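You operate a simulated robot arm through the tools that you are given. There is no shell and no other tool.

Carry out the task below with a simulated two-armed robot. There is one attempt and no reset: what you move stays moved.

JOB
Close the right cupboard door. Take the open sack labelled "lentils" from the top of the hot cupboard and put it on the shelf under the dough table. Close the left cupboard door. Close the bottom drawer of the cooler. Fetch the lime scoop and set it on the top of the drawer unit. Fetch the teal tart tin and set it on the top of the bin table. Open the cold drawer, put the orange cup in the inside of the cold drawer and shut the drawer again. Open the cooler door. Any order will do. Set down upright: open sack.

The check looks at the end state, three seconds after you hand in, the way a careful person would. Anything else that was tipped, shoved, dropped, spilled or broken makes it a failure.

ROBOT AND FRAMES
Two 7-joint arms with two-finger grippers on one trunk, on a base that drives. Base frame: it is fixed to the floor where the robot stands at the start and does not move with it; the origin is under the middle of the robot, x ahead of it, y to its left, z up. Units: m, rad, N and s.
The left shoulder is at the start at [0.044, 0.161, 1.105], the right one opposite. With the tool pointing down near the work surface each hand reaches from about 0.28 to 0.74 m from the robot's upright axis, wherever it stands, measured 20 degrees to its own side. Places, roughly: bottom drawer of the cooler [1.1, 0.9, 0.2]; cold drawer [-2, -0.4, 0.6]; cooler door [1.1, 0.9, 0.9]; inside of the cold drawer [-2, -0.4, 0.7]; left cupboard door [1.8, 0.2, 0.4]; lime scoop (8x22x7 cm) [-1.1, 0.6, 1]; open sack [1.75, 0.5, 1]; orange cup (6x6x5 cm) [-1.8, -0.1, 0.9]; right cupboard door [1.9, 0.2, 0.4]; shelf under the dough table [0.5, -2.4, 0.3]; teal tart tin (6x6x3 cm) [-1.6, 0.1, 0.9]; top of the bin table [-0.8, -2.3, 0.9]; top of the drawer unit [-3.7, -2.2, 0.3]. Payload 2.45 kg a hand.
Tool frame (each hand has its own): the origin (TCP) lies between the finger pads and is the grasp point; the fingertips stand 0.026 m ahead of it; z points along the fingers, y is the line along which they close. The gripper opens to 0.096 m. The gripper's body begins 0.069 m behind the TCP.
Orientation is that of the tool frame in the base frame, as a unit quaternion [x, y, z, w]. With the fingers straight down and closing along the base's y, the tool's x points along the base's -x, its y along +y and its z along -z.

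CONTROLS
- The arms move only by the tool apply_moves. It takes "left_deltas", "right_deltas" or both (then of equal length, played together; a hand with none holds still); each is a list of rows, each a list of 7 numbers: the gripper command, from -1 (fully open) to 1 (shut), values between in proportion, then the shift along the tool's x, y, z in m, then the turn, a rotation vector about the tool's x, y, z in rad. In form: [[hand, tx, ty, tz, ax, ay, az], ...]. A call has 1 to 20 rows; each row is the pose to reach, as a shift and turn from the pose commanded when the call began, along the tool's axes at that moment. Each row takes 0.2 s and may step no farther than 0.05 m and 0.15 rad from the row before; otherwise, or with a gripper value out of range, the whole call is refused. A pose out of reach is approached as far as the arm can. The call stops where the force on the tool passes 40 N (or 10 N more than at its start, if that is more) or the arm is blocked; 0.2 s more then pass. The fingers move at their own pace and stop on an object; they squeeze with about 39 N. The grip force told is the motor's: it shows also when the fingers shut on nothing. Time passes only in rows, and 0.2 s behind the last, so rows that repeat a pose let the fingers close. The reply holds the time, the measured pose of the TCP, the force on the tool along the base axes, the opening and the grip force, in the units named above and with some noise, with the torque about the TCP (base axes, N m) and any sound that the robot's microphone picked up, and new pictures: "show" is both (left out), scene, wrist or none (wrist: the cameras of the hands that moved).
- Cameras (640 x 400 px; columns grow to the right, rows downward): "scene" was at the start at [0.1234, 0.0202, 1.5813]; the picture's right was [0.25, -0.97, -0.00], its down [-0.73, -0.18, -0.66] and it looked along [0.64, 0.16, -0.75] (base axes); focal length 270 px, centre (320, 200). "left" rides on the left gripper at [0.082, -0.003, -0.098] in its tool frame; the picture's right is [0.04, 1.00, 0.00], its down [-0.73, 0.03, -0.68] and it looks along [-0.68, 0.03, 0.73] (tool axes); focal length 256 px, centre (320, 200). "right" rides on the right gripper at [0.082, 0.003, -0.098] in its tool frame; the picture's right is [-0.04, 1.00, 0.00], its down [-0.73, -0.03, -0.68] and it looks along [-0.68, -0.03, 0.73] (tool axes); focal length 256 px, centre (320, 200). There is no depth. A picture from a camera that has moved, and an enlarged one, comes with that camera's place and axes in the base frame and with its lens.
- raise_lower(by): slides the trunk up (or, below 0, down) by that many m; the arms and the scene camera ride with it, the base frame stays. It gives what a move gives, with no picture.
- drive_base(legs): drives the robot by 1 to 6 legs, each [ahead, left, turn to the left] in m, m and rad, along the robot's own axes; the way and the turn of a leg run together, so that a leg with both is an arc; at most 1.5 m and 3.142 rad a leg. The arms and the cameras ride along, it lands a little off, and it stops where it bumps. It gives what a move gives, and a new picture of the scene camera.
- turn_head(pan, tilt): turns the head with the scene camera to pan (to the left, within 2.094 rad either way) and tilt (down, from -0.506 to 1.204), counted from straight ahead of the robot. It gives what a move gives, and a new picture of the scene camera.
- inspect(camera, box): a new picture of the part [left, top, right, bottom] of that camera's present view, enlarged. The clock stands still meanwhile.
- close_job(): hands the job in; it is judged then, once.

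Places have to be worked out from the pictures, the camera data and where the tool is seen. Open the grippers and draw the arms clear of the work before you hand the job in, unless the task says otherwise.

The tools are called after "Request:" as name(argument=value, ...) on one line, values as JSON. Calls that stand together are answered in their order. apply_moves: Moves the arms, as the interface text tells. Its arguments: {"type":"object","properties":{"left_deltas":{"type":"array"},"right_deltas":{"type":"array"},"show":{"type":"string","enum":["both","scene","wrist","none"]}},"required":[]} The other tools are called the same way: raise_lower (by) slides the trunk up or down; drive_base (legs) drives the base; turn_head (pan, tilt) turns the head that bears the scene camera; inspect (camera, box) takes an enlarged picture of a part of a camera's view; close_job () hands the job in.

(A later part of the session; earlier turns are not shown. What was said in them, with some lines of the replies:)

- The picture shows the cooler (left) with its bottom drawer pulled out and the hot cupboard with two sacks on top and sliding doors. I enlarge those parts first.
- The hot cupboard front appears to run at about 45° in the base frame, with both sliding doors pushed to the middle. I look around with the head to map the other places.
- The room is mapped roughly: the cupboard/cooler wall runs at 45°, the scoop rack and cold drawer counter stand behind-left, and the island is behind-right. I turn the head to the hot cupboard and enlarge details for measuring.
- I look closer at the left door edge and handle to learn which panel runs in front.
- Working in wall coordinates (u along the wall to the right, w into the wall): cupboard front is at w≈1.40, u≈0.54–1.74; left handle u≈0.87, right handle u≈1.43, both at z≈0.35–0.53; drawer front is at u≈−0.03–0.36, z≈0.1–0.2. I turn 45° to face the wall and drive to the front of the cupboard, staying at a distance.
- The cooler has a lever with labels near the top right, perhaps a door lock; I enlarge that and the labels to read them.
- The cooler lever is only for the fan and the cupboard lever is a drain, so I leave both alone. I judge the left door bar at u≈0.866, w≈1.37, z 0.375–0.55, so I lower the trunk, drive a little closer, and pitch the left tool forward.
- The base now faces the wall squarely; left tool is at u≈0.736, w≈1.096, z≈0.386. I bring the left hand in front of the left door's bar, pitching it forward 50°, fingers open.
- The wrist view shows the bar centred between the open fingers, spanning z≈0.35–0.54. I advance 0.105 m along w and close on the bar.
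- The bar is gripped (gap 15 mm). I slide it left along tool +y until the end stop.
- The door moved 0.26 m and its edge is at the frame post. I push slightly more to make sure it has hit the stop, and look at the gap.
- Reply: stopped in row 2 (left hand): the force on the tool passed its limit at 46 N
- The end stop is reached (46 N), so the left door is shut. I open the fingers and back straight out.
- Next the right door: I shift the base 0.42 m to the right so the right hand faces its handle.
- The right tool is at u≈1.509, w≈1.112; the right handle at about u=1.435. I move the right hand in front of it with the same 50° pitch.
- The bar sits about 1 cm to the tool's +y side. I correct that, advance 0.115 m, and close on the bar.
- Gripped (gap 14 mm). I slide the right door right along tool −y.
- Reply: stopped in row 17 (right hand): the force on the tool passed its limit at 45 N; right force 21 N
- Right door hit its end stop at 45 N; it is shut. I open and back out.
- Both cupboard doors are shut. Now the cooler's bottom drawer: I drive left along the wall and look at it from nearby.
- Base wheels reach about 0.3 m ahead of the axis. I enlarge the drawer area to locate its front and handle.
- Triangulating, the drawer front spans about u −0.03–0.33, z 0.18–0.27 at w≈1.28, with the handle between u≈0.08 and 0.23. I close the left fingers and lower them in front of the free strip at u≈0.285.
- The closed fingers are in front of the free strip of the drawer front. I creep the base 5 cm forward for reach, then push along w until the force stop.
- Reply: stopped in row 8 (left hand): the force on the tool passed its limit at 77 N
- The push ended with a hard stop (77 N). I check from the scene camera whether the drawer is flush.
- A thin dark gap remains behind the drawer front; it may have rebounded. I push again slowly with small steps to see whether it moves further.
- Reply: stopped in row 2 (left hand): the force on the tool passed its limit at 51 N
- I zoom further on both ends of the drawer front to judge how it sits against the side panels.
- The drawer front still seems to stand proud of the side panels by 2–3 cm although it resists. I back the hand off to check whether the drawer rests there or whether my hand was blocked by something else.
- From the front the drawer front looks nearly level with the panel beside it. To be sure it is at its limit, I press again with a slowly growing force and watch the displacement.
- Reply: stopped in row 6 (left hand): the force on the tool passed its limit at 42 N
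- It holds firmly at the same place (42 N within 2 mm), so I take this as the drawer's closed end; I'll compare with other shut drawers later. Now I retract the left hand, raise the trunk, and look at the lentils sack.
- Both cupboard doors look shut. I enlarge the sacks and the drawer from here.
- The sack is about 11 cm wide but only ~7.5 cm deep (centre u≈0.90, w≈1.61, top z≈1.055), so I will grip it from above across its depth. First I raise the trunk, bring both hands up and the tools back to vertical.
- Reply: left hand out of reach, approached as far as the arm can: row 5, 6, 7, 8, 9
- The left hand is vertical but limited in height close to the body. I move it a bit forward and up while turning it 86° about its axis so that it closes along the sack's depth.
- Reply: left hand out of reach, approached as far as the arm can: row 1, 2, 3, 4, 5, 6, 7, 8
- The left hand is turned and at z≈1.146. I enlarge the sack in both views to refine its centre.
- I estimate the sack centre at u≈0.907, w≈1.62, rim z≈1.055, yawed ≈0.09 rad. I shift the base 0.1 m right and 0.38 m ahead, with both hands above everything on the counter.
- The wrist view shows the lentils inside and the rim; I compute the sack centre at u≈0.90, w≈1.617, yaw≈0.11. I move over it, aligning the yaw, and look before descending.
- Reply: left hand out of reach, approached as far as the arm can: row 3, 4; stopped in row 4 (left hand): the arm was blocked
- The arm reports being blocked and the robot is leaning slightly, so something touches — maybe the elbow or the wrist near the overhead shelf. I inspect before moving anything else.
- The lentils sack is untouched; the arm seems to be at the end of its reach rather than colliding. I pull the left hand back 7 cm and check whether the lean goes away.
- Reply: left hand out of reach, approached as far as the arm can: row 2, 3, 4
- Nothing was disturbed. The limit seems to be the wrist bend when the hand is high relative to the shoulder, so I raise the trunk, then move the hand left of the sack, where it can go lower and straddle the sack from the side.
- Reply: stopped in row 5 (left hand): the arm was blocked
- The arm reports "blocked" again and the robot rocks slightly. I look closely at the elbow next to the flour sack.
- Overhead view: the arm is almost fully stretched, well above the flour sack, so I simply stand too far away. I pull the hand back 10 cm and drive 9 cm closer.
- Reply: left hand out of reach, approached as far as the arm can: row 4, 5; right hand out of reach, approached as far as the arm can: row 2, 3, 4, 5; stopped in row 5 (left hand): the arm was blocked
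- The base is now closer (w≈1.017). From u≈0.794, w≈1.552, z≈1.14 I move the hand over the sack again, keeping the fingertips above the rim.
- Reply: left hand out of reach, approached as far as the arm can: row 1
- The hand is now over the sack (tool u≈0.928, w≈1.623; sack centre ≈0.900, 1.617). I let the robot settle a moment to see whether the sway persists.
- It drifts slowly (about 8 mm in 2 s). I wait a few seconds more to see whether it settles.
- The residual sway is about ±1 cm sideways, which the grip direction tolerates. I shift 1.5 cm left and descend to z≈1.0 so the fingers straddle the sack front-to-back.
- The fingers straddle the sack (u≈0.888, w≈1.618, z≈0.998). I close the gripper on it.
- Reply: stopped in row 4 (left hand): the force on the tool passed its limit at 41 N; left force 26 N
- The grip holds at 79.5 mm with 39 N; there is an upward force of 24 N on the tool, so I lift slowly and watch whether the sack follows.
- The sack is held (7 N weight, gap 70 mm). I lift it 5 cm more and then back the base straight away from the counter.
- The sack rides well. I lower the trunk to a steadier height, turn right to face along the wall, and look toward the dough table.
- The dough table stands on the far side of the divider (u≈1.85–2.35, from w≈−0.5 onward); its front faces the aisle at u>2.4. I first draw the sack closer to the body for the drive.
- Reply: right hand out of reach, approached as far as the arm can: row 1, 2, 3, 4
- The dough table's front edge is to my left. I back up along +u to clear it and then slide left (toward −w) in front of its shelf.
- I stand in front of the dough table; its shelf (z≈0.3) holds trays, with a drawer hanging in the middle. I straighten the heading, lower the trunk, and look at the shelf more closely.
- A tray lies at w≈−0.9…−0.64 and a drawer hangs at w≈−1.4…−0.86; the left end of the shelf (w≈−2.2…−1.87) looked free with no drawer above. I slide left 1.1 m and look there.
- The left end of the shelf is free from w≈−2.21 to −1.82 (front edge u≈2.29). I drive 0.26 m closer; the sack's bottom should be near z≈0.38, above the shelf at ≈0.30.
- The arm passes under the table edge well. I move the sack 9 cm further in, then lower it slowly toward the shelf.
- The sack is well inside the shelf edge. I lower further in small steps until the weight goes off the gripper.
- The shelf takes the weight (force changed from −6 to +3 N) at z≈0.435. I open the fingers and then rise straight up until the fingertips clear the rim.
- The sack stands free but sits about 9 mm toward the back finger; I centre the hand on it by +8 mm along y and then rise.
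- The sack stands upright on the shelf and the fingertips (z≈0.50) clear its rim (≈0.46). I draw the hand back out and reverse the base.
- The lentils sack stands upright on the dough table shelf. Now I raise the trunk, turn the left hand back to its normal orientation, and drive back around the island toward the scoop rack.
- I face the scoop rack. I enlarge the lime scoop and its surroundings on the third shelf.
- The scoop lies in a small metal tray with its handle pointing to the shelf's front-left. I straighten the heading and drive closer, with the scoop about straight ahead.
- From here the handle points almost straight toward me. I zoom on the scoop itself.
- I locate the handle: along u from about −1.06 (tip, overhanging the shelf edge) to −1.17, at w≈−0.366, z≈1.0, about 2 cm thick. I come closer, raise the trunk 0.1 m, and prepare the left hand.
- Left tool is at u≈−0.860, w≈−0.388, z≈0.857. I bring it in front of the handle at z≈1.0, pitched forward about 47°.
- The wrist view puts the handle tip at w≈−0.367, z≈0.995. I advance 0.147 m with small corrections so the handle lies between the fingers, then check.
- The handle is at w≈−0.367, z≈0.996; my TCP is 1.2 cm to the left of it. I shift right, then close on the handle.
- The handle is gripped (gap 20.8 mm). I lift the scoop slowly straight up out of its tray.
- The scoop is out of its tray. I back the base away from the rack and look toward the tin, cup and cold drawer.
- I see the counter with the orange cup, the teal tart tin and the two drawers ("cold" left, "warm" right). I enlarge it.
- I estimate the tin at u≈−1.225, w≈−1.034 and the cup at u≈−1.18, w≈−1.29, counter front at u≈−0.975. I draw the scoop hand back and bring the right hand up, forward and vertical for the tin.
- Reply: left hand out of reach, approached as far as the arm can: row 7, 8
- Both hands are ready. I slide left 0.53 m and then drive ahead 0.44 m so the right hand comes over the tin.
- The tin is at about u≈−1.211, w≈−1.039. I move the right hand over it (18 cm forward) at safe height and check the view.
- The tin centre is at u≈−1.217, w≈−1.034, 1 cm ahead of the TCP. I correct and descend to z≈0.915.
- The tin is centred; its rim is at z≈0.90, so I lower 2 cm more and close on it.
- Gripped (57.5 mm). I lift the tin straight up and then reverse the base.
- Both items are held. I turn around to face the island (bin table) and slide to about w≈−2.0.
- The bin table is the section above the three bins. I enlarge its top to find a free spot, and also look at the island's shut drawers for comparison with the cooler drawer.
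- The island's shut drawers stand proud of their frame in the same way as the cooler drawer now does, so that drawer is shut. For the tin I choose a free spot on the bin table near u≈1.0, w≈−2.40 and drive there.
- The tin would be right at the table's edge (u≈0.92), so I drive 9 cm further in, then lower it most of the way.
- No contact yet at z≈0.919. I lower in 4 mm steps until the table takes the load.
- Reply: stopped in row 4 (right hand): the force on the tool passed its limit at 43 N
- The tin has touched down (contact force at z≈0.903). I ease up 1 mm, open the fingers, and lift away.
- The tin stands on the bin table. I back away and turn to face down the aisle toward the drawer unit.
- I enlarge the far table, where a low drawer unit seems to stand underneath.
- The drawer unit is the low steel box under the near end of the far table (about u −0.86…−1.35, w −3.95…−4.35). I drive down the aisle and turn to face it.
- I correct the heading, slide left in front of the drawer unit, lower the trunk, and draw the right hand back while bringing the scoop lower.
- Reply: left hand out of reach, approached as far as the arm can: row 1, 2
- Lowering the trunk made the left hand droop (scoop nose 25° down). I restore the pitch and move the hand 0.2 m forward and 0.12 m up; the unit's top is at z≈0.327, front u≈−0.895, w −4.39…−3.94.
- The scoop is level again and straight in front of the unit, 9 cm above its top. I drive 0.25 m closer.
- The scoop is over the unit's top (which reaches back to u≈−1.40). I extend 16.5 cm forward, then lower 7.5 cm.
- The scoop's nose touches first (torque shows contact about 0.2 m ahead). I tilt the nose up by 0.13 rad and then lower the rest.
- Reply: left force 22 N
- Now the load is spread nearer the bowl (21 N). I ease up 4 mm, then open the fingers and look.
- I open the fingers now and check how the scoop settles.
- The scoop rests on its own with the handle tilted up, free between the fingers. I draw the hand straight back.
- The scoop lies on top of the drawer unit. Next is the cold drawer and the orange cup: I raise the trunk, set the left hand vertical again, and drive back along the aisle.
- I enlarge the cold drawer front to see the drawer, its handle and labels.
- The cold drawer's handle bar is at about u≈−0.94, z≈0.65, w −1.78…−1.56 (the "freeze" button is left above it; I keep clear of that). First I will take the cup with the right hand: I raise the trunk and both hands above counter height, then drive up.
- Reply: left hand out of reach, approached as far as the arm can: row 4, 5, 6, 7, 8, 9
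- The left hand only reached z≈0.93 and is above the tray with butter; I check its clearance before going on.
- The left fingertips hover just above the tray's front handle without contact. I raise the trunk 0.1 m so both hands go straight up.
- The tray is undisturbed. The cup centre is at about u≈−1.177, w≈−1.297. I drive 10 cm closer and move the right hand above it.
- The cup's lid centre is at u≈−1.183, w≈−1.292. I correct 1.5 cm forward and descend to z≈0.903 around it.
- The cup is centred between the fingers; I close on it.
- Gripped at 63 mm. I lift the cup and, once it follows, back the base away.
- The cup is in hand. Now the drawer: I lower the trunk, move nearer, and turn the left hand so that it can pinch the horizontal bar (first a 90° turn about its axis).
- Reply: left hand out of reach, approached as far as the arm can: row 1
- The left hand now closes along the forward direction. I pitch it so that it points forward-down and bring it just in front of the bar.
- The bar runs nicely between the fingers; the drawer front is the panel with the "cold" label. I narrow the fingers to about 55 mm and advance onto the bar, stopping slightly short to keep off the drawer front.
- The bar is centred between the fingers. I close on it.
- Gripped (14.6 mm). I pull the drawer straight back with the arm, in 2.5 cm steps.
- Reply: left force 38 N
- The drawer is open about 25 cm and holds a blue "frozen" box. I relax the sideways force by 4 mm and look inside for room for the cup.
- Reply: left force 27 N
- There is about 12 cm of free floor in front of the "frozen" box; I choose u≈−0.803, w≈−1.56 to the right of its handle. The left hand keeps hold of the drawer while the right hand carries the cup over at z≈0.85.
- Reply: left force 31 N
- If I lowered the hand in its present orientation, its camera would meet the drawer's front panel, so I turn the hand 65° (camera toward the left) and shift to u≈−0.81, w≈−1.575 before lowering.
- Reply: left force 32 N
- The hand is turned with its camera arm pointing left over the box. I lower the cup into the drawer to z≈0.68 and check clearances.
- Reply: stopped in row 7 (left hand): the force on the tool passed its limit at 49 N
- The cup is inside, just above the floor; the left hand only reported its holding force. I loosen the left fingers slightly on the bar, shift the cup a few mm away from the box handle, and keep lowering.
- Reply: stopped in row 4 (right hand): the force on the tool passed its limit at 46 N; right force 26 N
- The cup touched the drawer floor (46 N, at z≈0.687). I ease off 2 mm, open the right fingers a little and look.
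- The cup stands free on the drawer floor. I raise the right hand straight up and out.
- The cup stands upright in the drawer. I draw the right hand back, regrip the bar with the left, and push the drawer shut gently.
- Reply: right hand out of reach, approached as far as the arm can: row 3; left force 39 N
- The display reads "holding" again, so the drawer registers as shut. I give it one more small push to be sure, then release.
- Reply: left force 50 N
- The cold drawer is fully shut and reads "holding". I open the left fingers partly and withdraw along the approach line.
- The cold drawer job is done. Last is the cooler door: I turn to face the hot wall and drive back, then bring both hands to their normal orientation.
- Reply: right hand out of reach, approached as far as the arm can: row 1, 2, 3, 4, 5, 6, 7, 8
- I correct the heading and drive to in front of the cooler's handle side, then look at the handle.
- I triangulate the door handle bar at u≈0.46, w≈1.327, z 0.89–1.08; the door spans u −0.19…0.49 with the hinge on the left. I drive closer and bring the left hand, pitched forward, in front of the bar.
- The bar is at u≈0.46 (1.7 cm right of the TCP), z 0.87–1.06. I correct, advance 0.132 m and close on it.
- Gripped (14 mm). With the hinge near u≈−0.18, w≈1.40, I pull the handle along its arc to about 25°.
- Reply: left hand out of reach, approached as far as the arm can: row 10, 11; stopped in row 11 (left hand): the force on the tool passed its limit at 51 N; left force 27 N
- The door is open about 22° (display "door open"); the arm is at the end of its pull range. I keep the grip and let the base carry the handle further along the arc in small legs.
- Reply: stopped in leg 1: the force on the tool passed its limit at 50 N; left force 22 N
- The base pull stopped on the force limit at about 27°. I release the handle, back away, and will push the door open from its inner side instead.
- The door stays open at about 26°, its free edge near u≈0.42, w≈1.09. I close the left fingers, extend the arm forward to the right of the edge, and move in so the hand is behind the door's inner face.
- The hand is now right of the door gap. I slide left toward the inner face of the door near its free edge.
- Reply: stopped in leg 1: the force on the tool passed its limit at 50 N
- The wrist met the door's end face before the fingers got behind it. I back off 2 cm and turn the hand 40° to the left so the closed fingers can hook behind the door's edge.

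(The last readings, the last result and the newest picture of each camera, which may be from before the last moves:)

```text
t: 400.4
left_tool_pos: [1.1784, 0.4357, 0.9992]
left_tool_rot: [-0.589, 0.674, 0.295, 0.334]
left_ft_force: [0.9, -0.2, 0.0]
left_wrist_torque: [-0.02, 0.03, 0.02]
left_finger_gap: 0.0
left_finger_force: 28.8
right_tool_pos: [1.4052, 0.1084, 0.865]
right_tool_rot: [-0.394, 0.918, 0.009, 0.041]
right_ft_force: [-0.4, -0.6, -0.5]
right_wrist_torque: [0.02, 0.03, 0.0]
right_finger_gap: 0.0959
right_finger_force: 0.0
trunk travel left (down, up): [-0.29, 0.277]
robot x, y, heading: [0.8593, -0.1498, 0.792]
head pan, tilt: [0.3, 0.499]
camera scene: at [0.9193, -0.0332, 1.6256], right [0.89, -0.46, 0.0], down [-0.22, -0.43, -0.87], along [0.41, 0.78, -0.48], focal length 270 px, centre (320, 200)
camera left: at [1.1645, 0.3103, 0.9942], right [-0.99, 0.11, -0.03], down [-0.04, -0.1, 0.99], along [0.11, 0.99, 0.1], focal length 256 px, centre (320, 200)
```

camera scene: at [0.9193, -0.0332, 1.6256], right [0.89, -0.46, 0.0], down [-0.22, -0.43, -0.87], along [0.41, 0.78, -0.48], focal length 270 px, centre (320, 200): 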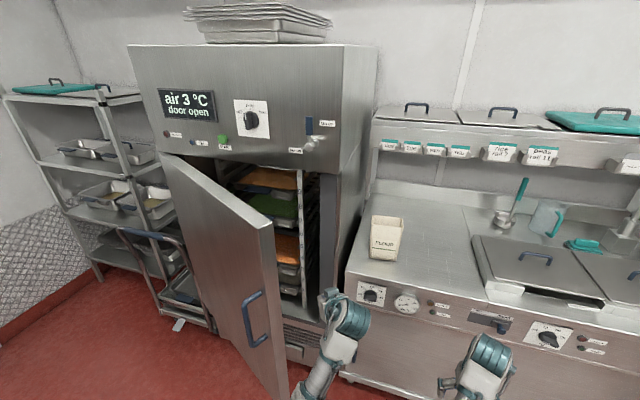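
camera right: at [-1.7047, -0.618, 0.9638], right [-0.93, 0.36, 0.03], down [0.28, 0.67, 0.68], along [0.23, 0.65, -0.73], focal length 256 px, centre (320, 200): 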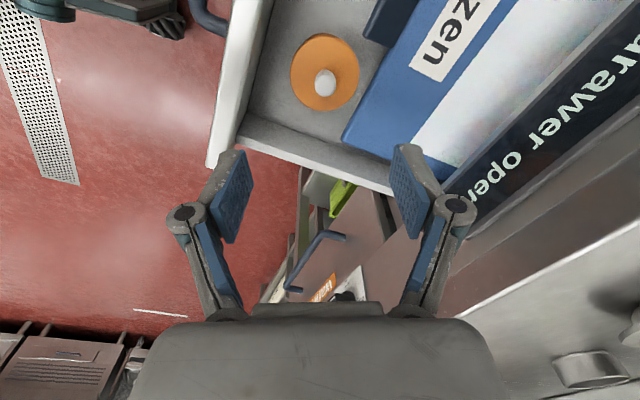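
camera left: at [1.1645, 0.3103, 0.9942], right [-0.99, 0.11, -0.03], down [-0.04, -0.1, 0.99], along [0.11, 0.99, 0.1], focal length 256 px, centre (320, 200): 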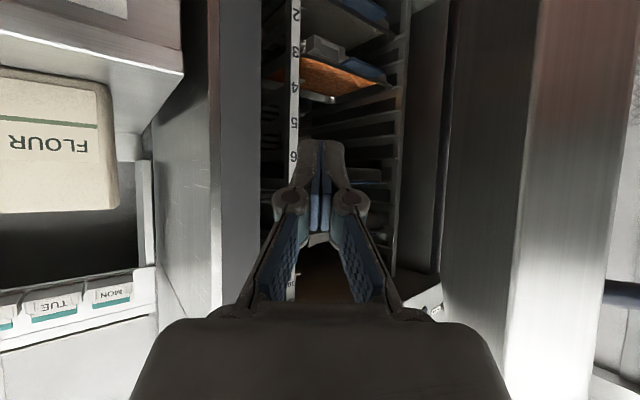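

The hand now points past the door's edge. I move 7 cm forward and then slowly left behind the door's inner face.

Request:
apply_moves(left_deltas=[[1, -0.0168, -0.0212, 0.0221, 0, 0, 0], [1, -0.0336, -0.0425, 0.0442, 0, 0, 0], [1, -0.0412, -0.0258, 0.0544, 0, 0, 0], [1, -0.0489, -0.0091, 0.0646, 0, 0, 0], [1, -0.0565, 0.0075, 0.0749, 0, 0, 0], [1, -0.0642, 0.0242, 0.0851, 0, 0, 0], [1, -0.0718, 0.0409, 0.0953, 0, 0, 0]])

```text
t: 402.0
left_tool_pos: [1.1453, 0.5665, 0.9985]
left_tool_rot: [-0.589, 0.676, 0.289, 0.335]
left_ft_force: [0.0, 0.0, -0.2]
left_wrist_torque: [-0.03, -0.03, -0.05]
left_finger_gap: 0.0
left_finger_force: 28.3
right_tool_pos: [1.3961, 0.1166, 0.8672]
right_tool_rot: [-0.395, 0.918, 0.005, 0.043]
right_ft_force: [0.0, 0.5, 0.5]
right_wrist_torque: [-0.06, 0.0, 0.04]
right_finger_gap: 0.0959
right_finger_force: 0.1
trunk travel left (down, up): [-0.29, 0.277]
robot x, y, heading: [0.849, -0.1531, 0.791]
head pan, tilt: [0.3, 0.499]
camera scene: at [0.9117, -0.0255, 1.6254], right [0.89, -0.46, 0.01], down [-0.22, -0.43, -0.87], along [0.41, 0.77, -0.49], focal length 270 px, centre (320, 200)
camera left: at [1.1307, 0.4415, 0.9928], right [-0.99, 0.11, -0.04], down [-0.05, -0.09, 0.99], along [0.11, 0.99, 0.09], focal length 256 px, centre (320, 200)
```

scene: 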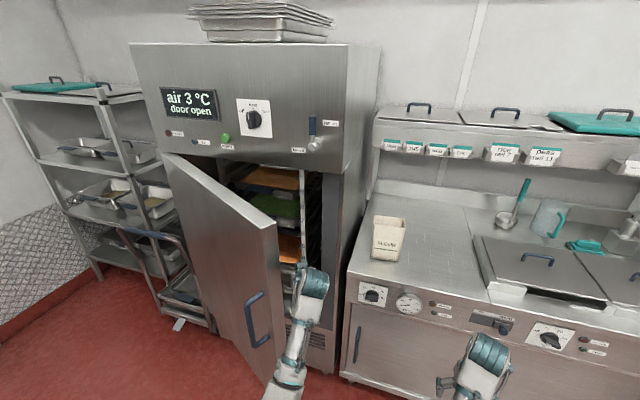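
left: 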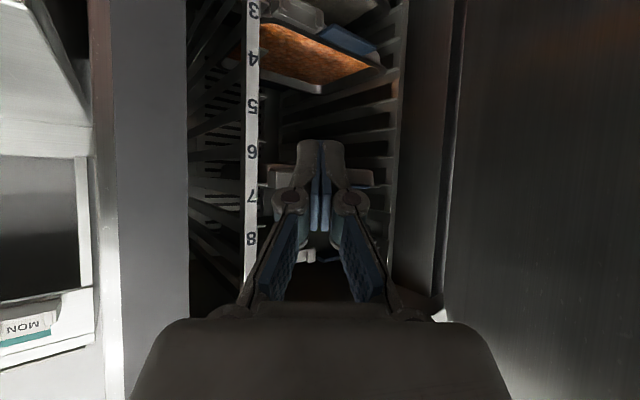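

The hand is behind the door's inner face. I pull it back along the arc slowly to swing the door open further.

Request:
apply_moves(left_deltas=[[1, 0.0062, 0.0155, -0.0081, 0, 0, 0], [1, 0.0123, 0.0311, -0.0161, 0, 0, 0], [1, 0.0185, 0.0466, -0.0242, 0, 0, 0], [1, 0.024, 0.0625, -0.0313, 0, 0, 0], [1, 0.0295, 0.0784, -0.0385, 0, 0, 0], [1, 0.035, 0.0943, -0.0456, 0, 0, 0], [1, 0.0396, 0.111, -0.0516, 0, 0, 0], [1, 0.0442, 0.1276, -0.0576, 0, 0, 0], [1, 0.0488, 0.1443, -0.0636, 0, 0, 0], [1, 0.0523, 0.1617, -0.0682, 0, 0, 0], [1, 0.0559, 0.1792, -0.0727, 0, 0, 0], [1, 0.0594, 0.1966, -0.0773, 0, 0, 0]])

```text
t: 404.6
left_tool_pos: [0.9421, 0.4951, 0.9969]
left_tool_rot: [-0.588, 0.675, 0.293, 0.336]
left_ft_force: [0.5, 0.2, 0.5]
left_wrist_torque: [-0.03, -0.03, -0.02]
left_finger_gap: 0.0
left_finger_force: 28.5
right_tool_pos: [1.4006, 0.1128, 0.8662]
right_tool_rot: [-0.394, 0.918, 0.007, 0.042]
right_ft_force: [0.1, 0.5, 0.5]
right_wrist_torque: [-0.01, 0.01, 0.02]
right_finger_gap: 0.0956
right_finger_force: 0.0
trunk travel left (down, up): [-0.29, 0.277]
robot x, y, heading: [0.8536, -0.1495, 0.788]
head pan, tilt: [0.3, 0.499]
camera scene: at [0.9192, -0.0353, 1.6259], right [0.89, -0.46, 0.0], down [-0.22, -0.43, -0.88], along [0.41, 0.78, -0.48], focal length 270 px, centre (320, 200)
camera left: at [0.927, 0.3692, 0.9921], right [-0.99, 0.11, -0.03], down [-0.04, -0.09, 0.99], along [0.11, 0.99, 0.1], focal length 256 px, centre (320, 200)
```

scene: 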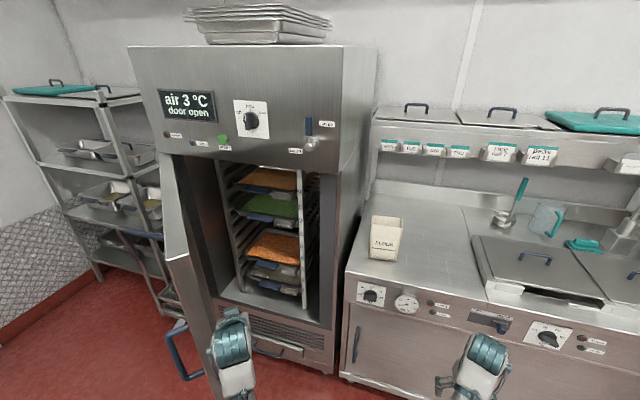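
left: 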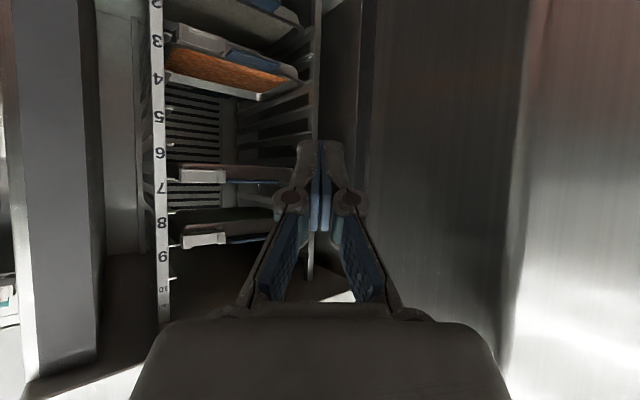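

The door has swung to roughly 42°. I continue with the base in short steps backward and left, the hand pushing the door's inner face.

Request:
drive_base(legs=[[-0.042, 0.036, 0], [-0.041, 0.037, 0], [-0.035, 0.043, 0], [-0.034, 0.043, 0], [-0.027, 0.048, 0], [-0.026, 0.049, 0]])

```text
t: 407.5
left_tool_pos: [0.7225, 0.4812, 1.008]
left_tool_rot: [-0.589, 0.67, 0.299, 0.34]
left_ft_force: [1.0, 0.4, 0.0]
left_wrist_torque: [-0.02, 0.02, 0.0]
left_finger_gap: 0.0
left_finger_force: 28.7
right_tool_pos: [1.1835, 0.1047, 0.8678]
right_tool_rot: [-0.395, 0.917, 0.015, 0.049]
right_ft_force: [-0.5, 0.2, 1.0]
right_wrist_torque: [0.05, -0.08, -0.03]
right_finger_gap: 0.0961
right_finger_force: 0.1
trunk travel left (down, up): [-0.29, 0.277]
robot x, y, heading: [0.6316, -0.1496, 0.789]
head pan, tilt: [0.3, 0.499]
stopped in leg 5: the force on the tool passed its limit at 89 N (the readings are from after the stop); the commanded pose is now the measured one
camera scene: at [0.7098, -0.0493, 1.6263], right [0.89, -0.46, -0.01], down [-0.23, -0.42, -0.88], along [0.4, 0.78, -0.48], focal length 270 px, centre (320, 200)
```

scene: 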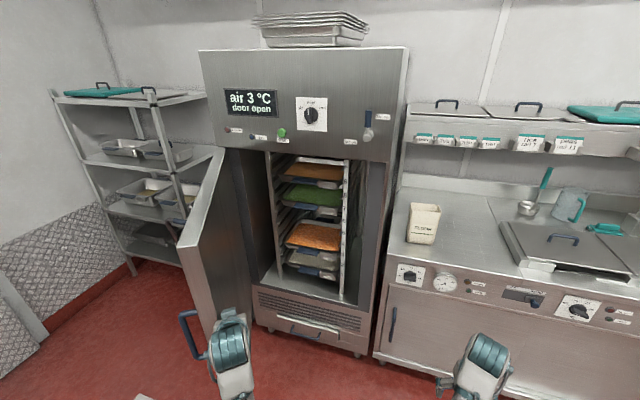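

The door stands at about 60° now. The last step met a high force, so I look at how the hand touches the door.

Request:
inspect(camera="left", box=[0, 0, 640, 400])

Request:
turn_head(pan=0.6, tilt=0.75)

```text
1.00 times, centred on (320, 200) of left (not enlarged: the box is as wide or as high as the picture)
camera zoom: at [0.7089, 0.3554, 1.0007], right [-0.99, 0.1, -0.03], down [-0.04, -0.11, 0.99], along [0.1, 0.99, 0.11], focal length 256 px, centre (320, 200)
```

zoom: 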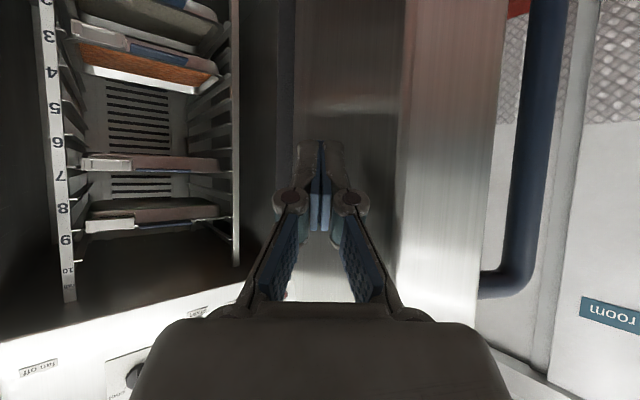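

```text
t: 408.3
left_tool_pos: [0.7228, 0.4834, 1.0066]
left_tool_rot: [-0.589, 0.671, 0.297, 0.337]
left_ft_force: [0.0, -0.8, 0.5]
left_wrist_torque: [0.03, 0.0, 0.02]
left_finger_gap: 0.0
left_finger_force: 28.5
right_tool_pos: [1.1846, 0.105, 0.867]
right_tool_rot: [-0.395, 0.917, 0.014, 0.048]
right_ft_force: [0.5, 0.7, -0.7]
right_wrist_torque: [0.02, 0.01, 0.01]
right_finger_gap: 0.0959
right_finger_force: 0.0
trunk travel left (down, up): [-0.29, 0.277]
robot x, y, heading: [0.6308, -0.1519, 0.793]
head pan, tilt: [0.6, 0.75]
camera scene: at [0.6814, -0.0441, 1.6044], right [0.98, -0.18, -0.01], down [-0.13, -0.67, -0.73], along [0.13, 0.72, -0.68], focal length 270 px, centre (320, 200)
```

scene: 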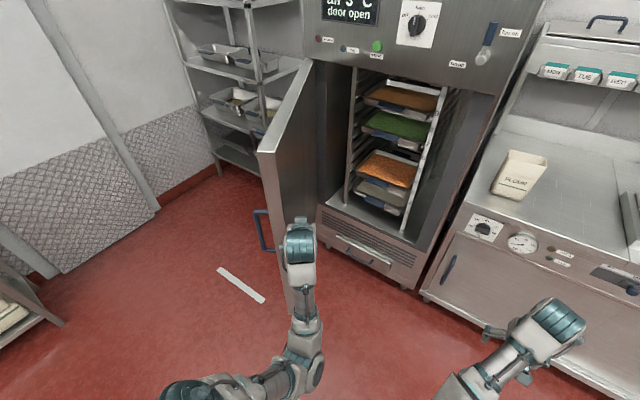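

The door is about 60–65° open; I reposition the hand deeper on the inner side to push it a bit wider without letting it reach the trolley at its left.

Request:
apply_moves(left_deltas=[[1, 0.011, -0.024, -0.015, 0, 0, 0], [1, 0.0218, -0.0477, -0.0292, 0, 0, 0], [1, 0.0058, -0.0679, -0.0081, 0, 0, 0], [1, -0.0103, -0.0882, 0.013, 0, 0, 0], [1, -0.0263, -0.1084, 0.034, 0, 0, 0]], show="wrist")

```text
t: 409.5
left_tool_pos: [0.8261, 0.5234, 1.0017]
left_tool_rot: [-0.593, 0.67, 0.294, 0.337]
left_ft_force: [-0.6, 0.1, -0.3]
left_wrist_torque: [0.01, 0.01, -0.02]
left_finger_gap: 0.0002
left_finger_force: 28.3
right_tool_pos: [1.1755, 0.1147, 0.8689]
right_tool_rot: [-0.395, 0.917, 0.009, 0.049]
right_ft_force: [-0.6, -0.3, -0.4]
right_wrist_torque: [-0.02, -0.01, 0.01]
right_finger_gap: 0.0963
right_finger_force: 0.0
trunk travel left (down, up): [-0.29, 0.277]
robot x, y, heading: [0.629, -0.1474, 0.794]
head pan, tilt: [0.6, 0.75]
camera left: at [0.8127, 0.3967, 0.9951], right [-0.99, 0.1, -0.04], down [-0.05, -0.1, 0.99], along [0.1, 0.99, 0.1], focal length 256 px, centre (320, 200)
```

left: 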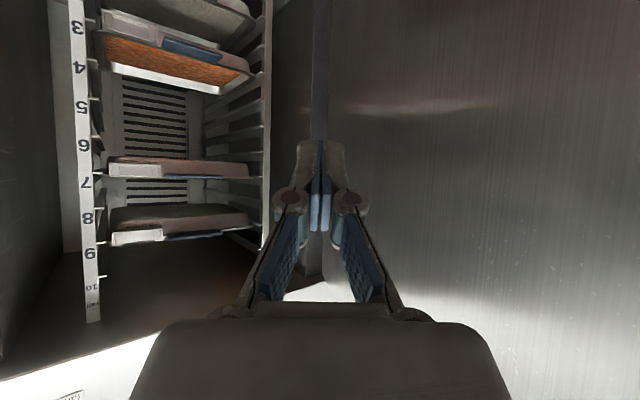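

The hand is now well inside. I push left slowly with the arm.

Request:
apply_moves(left_deltas=[[1, -0.0055, 0.0119, 0.0073, 0, 0, 0], [1, -0.0109, 0.0238, 0.0146, 0, 0, 0], [1, -0.0164, 0.0357, 0.0219, 0, 0, 0], [1, -0.0218, 0.0477, 0.0292, 0, 0, 0], [1, -0.0273, 0.0596, 0.0365, 0, 0, 0], [1, -0.0327, 0.0715, 0.0438, 0, 0, 0], [1, -0.0382, 0.0834, 0.0511, 0, 0, 0], [1, -0.0436, 0.0953, 0.0584, 0, 0, 0], [1, -0.0491, 0.1072, 0.0657, 0, 0, 0]])

```text
t: 411.5
left_tool_pos: [0.7317, 0.6132, 1.0042]
left_tool_rot: [-0.591, 0.67, 0.295, 0.338]
left_ft_force: [0.2, -0.2, -0.5]
left_wrist_torque: [0.01, -0.01, 0.02]
left_finger_gap: 0.0
left_finger_force: 28.5
right_tool_pos: [1.1792, 0.1118, 0.8691]
right_tool_rot: [-0.395, 0.917, 0.011, 0.048]
right_ft_force: [0.0, 0.2, -0.4]
right_wrist_torque: [-0.03, -0.01, 0.02]
right_finger_gap: 0.0961
right_finger_force: 0.0
trunk travel left (down, up): [-0.29, 0.277]
robot x, y, heading: [0.6281, -0.1473, 0.791]
head pan, tilt: [0.6, 0.75]
camera scene: at [0.6716, -0.0338, 1.6039], right [0.98, -0.18, 0.0], down [-0.12, -0.67, -0.73], along [0.13, 0.72, -0.69], focal length 270 px, centre (320, 200)
camera left: at [0.7195, 0.4873, 0.9974], right [-0.99, 0.1, -0.04], down [-0.05, -0.1, 0.99], along [0.1, 0.99, 0.1], focal length 256 px, centre (320, 200)
```

scene: 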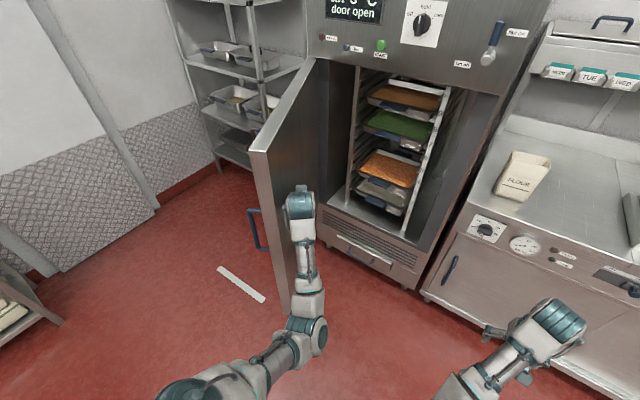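
left: 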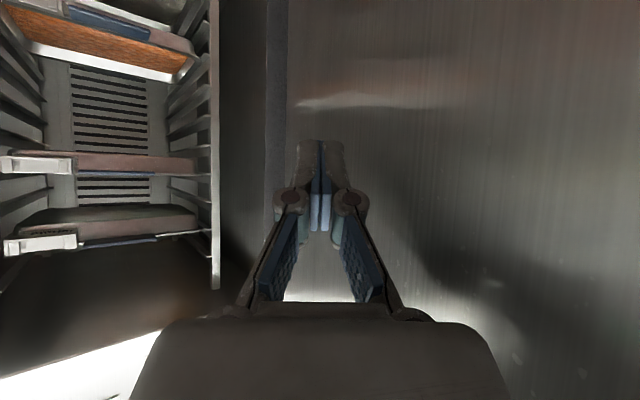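

The door is at about 65°. I let the base strafe left in three 4 cm steps so the hand pushes it to about 80°.

Request:
drive_base(legs=[[0, 0.035, 0], [0, 0.035, 0], [0, 0.035, 0]])

```text
t: 413.3
left_tool_pos: [0.6705, 0.6749, 1.0099]
left_tool_rot: [-0.588, 0.671, 0.3, 0.338]
left_ft_force: [1.5, -0.2, 0.0]
left_wrist_torque: [0.01, 0.05, 0.06]
left_finger_gap: 0.0
left_finger_force: 28.3
right_tool_pos: [1.1149, 0.1746, 0.865]
right_tool_rot: [-0.393, 0.918, 0.016, 0.048]
right_ft_force: [0.0, -1.1, 1.0]
right_wrist_torque: [0.06, 0.02, 0.0]
right_finger_gap: 0.0962
right_finger_force: 0.0
trunk travel left (down, up): [-0.29, 0.277]
robot x, y, heading: [0.5596, -0.0809, 0.794]
head pan, tilt: [0.6, 0.75]
camera scene: at [0.6025, 0.0348, 1.604], right [0.98, -0.18, 0.0], down [-0.12, -0.67, -0.73], along [0.13, 0.72, -0.68], focal length 270 px, centre (320, 200)
```

scene: 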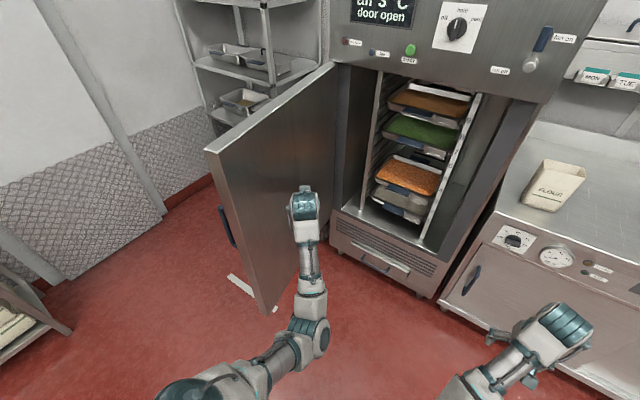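

The door now stands at about 80°. I move the hand away from it to the right, then drive the base back and look at the result.

Request:
apply_moves(left_deltas=[[1, 0.0145, -0.0318, -0.0195, 0, 0, 0], [1, 0.0291, -0.0635, -0.039, 0, 0, 0], [1, 0.0436, -0.0953, -0.0584, 0, 0, 0], [1, 0.0582, -0.127, -0.0779, 0, 0, 0], [1, 0.0727, -0.1588, -0.0974, 0, 0, 0]], show="none")

Request:
drive_base(legs=[[0, -0.15, 0], [-0.55, 0, 0]])

Request:
turn_head(pan=0.4, tilt=0.5)

```text
t: 414.5
left_tool_pos: [0.8105, 0.5284, 1.0072]
left_tool_rot: [-0.587, 0.67, 0.299, 0.34]
left_ft_force: [0.6, -0.8, -0.6]
left_wrist_torque: [-0.01, -0.02, 0.04]
left_finger_gap: 0.0001
left_finger_force: 28.4
right_tool_pos: [1.1143, 0.1724, 0.8681]
right_tool_rot: [-0.392, 0.918, 0.016, 0.053]
right_ft_force: [0.2, 0.6, 0.4]
right_wrist_torque: [0.02, 0.02, 0.0]
right_finger_gap: 0.0961
right_finger_force: 0.1
trunk travel left (down, up): [-0.29, 0.277]
robot x, y, heading: [0.558, -0.0779, 0.793]
head pan, tilt: [0.6, 0.75]
```

```text
t: 418.6
left_tool_pos: [0.5419, 0.0165, 1.0102]
left_tool_rot: [-0.586, 0.67, 0.307, 0.338]
left_ft_force: [1.4, -1.5, -0.7]
left_wrist_torque: [0.07, 0.02, 0.12]
left_finger_gap: 0.0003
left_finger_force: 28.5
right_tool_pos: [0.8475, -0.3342, 0.8657]
right_tool_rot: [-0.395, 0.917, 0.023, 0.051]
right_ft_force: [1.0, -1.2, 0.3]
right_wrist_torque: [0.06, 0.04, 0.01]
right_finger_gap: 0.0963
right_finger_force: 0.0
trunk travel left (down, up): [-0.29, 0.277]
robot x, y, heading: [0.2837, -0.5779, 0.798]
head pan, tilt: [0.6, 0.75]
camera scene: at [0.3406, -0.4805, 1.6045], right [0.99, -0.17, -0.01], down [-0.13, -0.67, -0.73], along [0.12, 0.72, -0.68], focal length 270 px, centre (320, 200)
```

scene: 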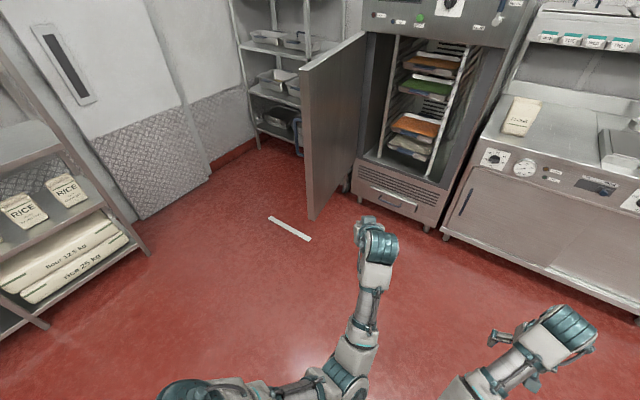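

```text
t: 419.4
left_tool_pos: [0.5352, 0.0182, 1.0127]
left_tool_rot: [-0.588, 0.668, 0.305, 0.34]
left_ft_force: [1.3, -1.2, 0.1]
left_wrist_torque: [0.01, -0.01, 0.02]
left_finger_gap: 0.0
left_finger_force: 28.7
right_tool_pos: [0.8467, -0.3361, 0.8696]
right_tool_rot: [-0.395, 0.917, 0.02, 0.059]
right_ft_force: [-0.1, -0.6, 0.8]
right_wrist_torque: [0.06, 0.03, 0.01]
right_finger_gap: 0.0959
right_finger_force: 0.0
trunk travel left (down, up): [-0.29, 0.277]
robot x, y, heading: [0.2865, -0.5819, 0.799]
head pan, tilt: [0.4, 0.499]
camera scene: at [0.3482, -0.4667, 1.6259], right [0.93, -0.36, 0.0], down [-0.18, -0.45, -0.88], along [0.32, 0.82, -0.48], focal length 270 px, centre (320, 200)
```

scene: 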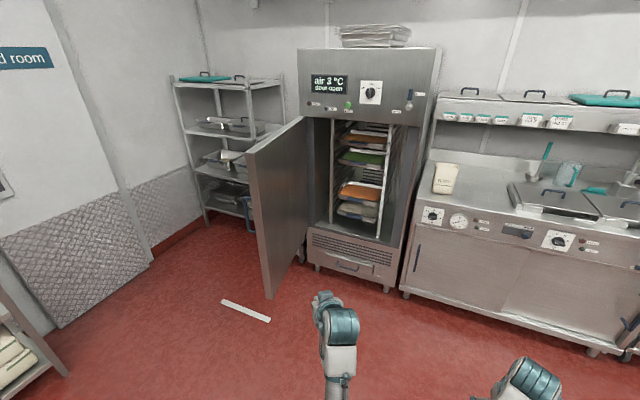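

The cooler door is wide open (about 80°). I enlarge the area to check the trolley and the drawer.

Request:
inspect(camera="scene", box=[170, 70, 450, 310])

Request:
inspect(camera="scene", box=[290, 220, 410, 300])

```text
1.67 times, centred on (310, 190) of scene
camera zoom: at [0.3482, -0.4667, 1.6259], right [0.93, -0.36, 0.0], down [-0.18, -0.45, -0.88], along [0.32, 0.82, -0.48], focal length 450 px, centre (337, 217)
```

zoom: 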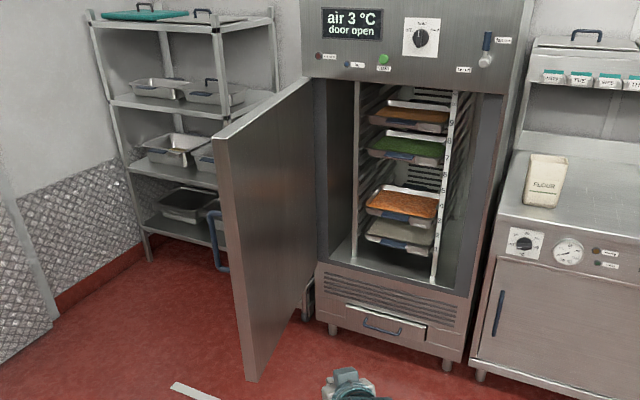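

```text
5.00 times, centred on (350, 260) of scene
camera zoom: at [0.3482, -0.4667, 1.6259], right [0.93, -0.36, 0.0], down [-0.18, -0.45, -0.88], along [0.32, 0.82, -0.48], focal length 1349 px, centre (170, -100)
```

zoom: 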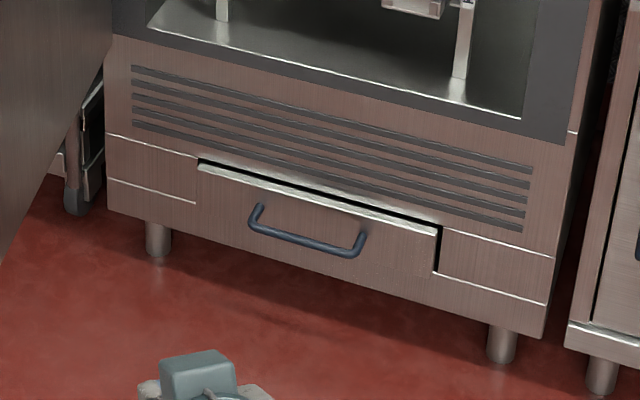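

The drawer's front sits only a few mm off the panel plane, as the other shut drawers do. I drive to the left for a look at the trolley beside the open door.

Request:
apply_moves(left_deltas=[[-1, 0, 0, 0, 0, 0, 0], [-1, 0, 0, 0, 0, 0, 0], [-1, 0, 0, 0, 0, 0, 0]], show="none")

Request:
drive_base(legs=[[-0.1, 0.9, 0]])

Request:
turn_head(pan=-0.05, tilt=0.5)

Request:
inspect(camera="scene", box=[160, 80, 480, 320])

```text
t: 420.2
left_tool_pos: [0.5308, 0.0228, 1.0112]
left_tool_rot: [-0.59, 0.666, 0.305, 0.339]
left_ft_force: [-0.1, 0.0, -0.5]
left_wrist_torque: [-0.03, 0.04, -0.01]
left_finger_gap: 0.0961
left_finger_force: 0.0
right_tool_pos: [0.8409, -0.3301, 0.8687]
right_tool_rot: [-0.396, 0.916, 0.018, 0.06]
right_ft_force: [-0.3, 0.2, -0.9]
right_wrist_torque: [0.04, -0.02, 0.02]
right_finger_gap: 0.0962
right_finger_force: 0.1
trunk travel left (down, up): [-0.29, 0.277]
robot x, y, heading: [0.2863, -0.5779, 0.803]
head pan, tilt: [0.4, 0.499]
```

```text
t: 424.9
left_tool_pos: [-0.1623, 0.5675, 1.0113]
left_tool_rot: [-0.583, 0.673, 0.301, 0.341]
left_ft_force: [0.1, 0.2, -0.3]
left_wrist_torque: [0.0, 0.0, 0.0]
left_finger_gap: 0.0961
left_finger_force: 0.1
right_tool_pos: [0.1418, 0.2153, 0.8698]
right_tool_rot: [-0.391, 0.918, 0.019, 0.058]
right_ft_force: [0.0, -0.6, 0.3]
right_wrist_torque: [0.01, 0.03, 0.02]
right_finger_gap: 0.0962
right_finger_force: 0.1
trunk travel left (down, up): [-0.29, 0.277]
robot x, y, heading: [-0.42, -0.0267, 0.792]
head pan, tilt: [0.4, 0.499]
camera scene: at [-0.3502, 0.0807, 1.6261], right [0.93, -0.37, -0.01], down [-0.18, -0.44, -0.88], along [0.32, 0.81, -0.48], focal length 270 px, centre (320, 200)
```

scene: 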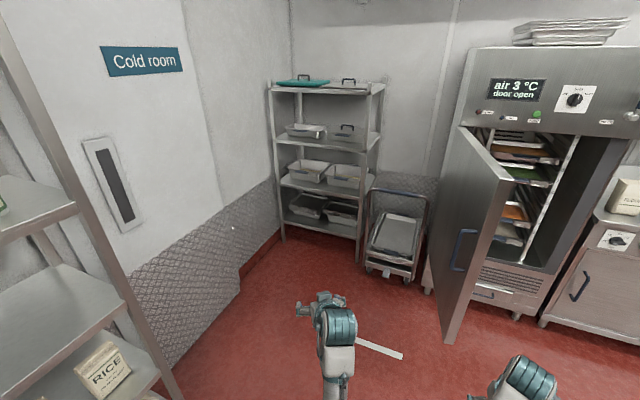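

```text
t: 425.8
left_tool_pos: [-0.1669, 0.5668, 1.011]
left_tool_rot: [-0.584, 0.672, 0.299, 0.342]
left_ft_force: [-0.2, -0.6, 0.6]
left_wrist_torque: [0.03, -0.02, 0.01]
left_finger_gap: 0.0961
left_finger_force: 0.0
right_tool_pos: [0.1388, 0.2156, 0.8725]
right_tool_rot: [-0.391, 0.918, 0.017, 0.065]
right_ft_force: [-0.6, 0.3, -0.2]
right_wrist_torque: [-0.02, -0.01, 0.01]
right_finger_gap: 0.0959
right_finger_force: 0.1
trunk travel left (down, up): [-0.29, 0.277]
robot x, y, heading: [-0.4127, -0.025, 0.793]
head pan, tilt: [-0.051, 0.499]
camera scene: at [-0.3202, 0.0608, 1.6259], right [0.67, -0.74, 0.0], down [-0.36, -0.32, -0.88], along [0.65, 0.59, -0.48], focal length 270 px, centre (320, 200)
```

scene: 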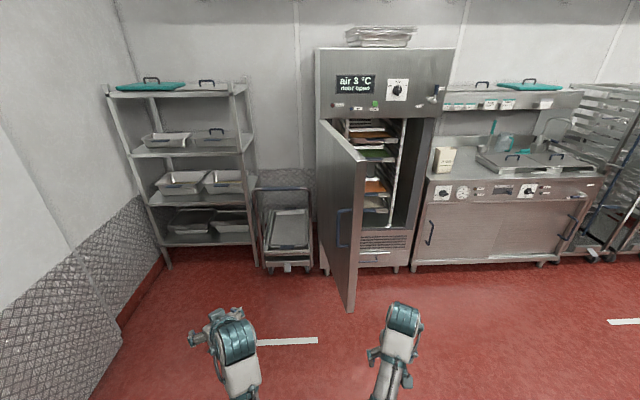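

```text
1.67 times, centred on (320, 200) of scene
camera zoom: at [-0.3202, 0.0608, 1.6259], right [0.67, -0.74, 0.0], down [-0.36, -0.32, -0.88], along [0.65, 0.59, -0.48], focal length 450 px, centre (320, 200)
```

zoom: 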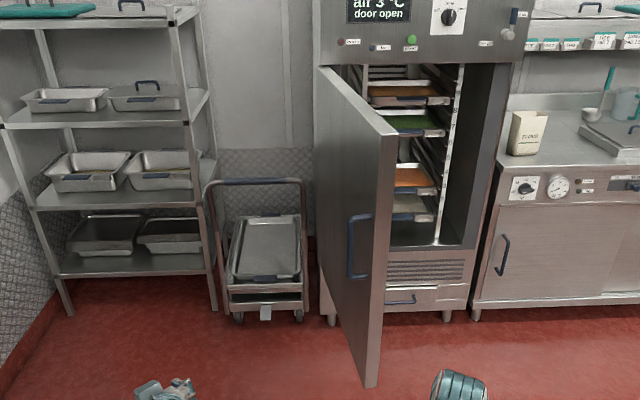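

The door stands at about 80° and the trolley beside it is untouched; all items are placed, both grippers are open and the arms are clear. I hand in the job.

Request:
close_job()

```text
The job is handed in.
```

All eight tasks are done and I have handed the job in; I don't have the judge's result. What I last saw of each:

- **Cupboard doors:** both are slid shut against their end stops.
- **Lentils sack:** it stands upright at the left end of the shelf under the dough table.
- **Cooler bottom drawer:** it is pushed in to a hard stop. Its front stands about 2 cm proud of the side panels. The island's shut drawers look the same, so I took this as its closed position, but nothing confirmed it directly.
- **Lime scoop:** it lies on top of the drawer unit under the far table. Its small metal tray is still on the rack.
- **Teal tart tin:** it is on the bin table, about 10 cm in from the front edge.
- **Orange cup:** it stands in the cold drawer, in front of the "frozen" box. The drawer is shut again and its display reads "holding".
- **Cooler door:** it is open about 80°, and the trolley beside it looks untouched.

I saw nothing tipped, spilled or shoved along the way. The robot leaned slightly while reaching for the sack, but the flour sack and the labels on the shelf above stayed in place. Both grippers are open and the arms are clear.
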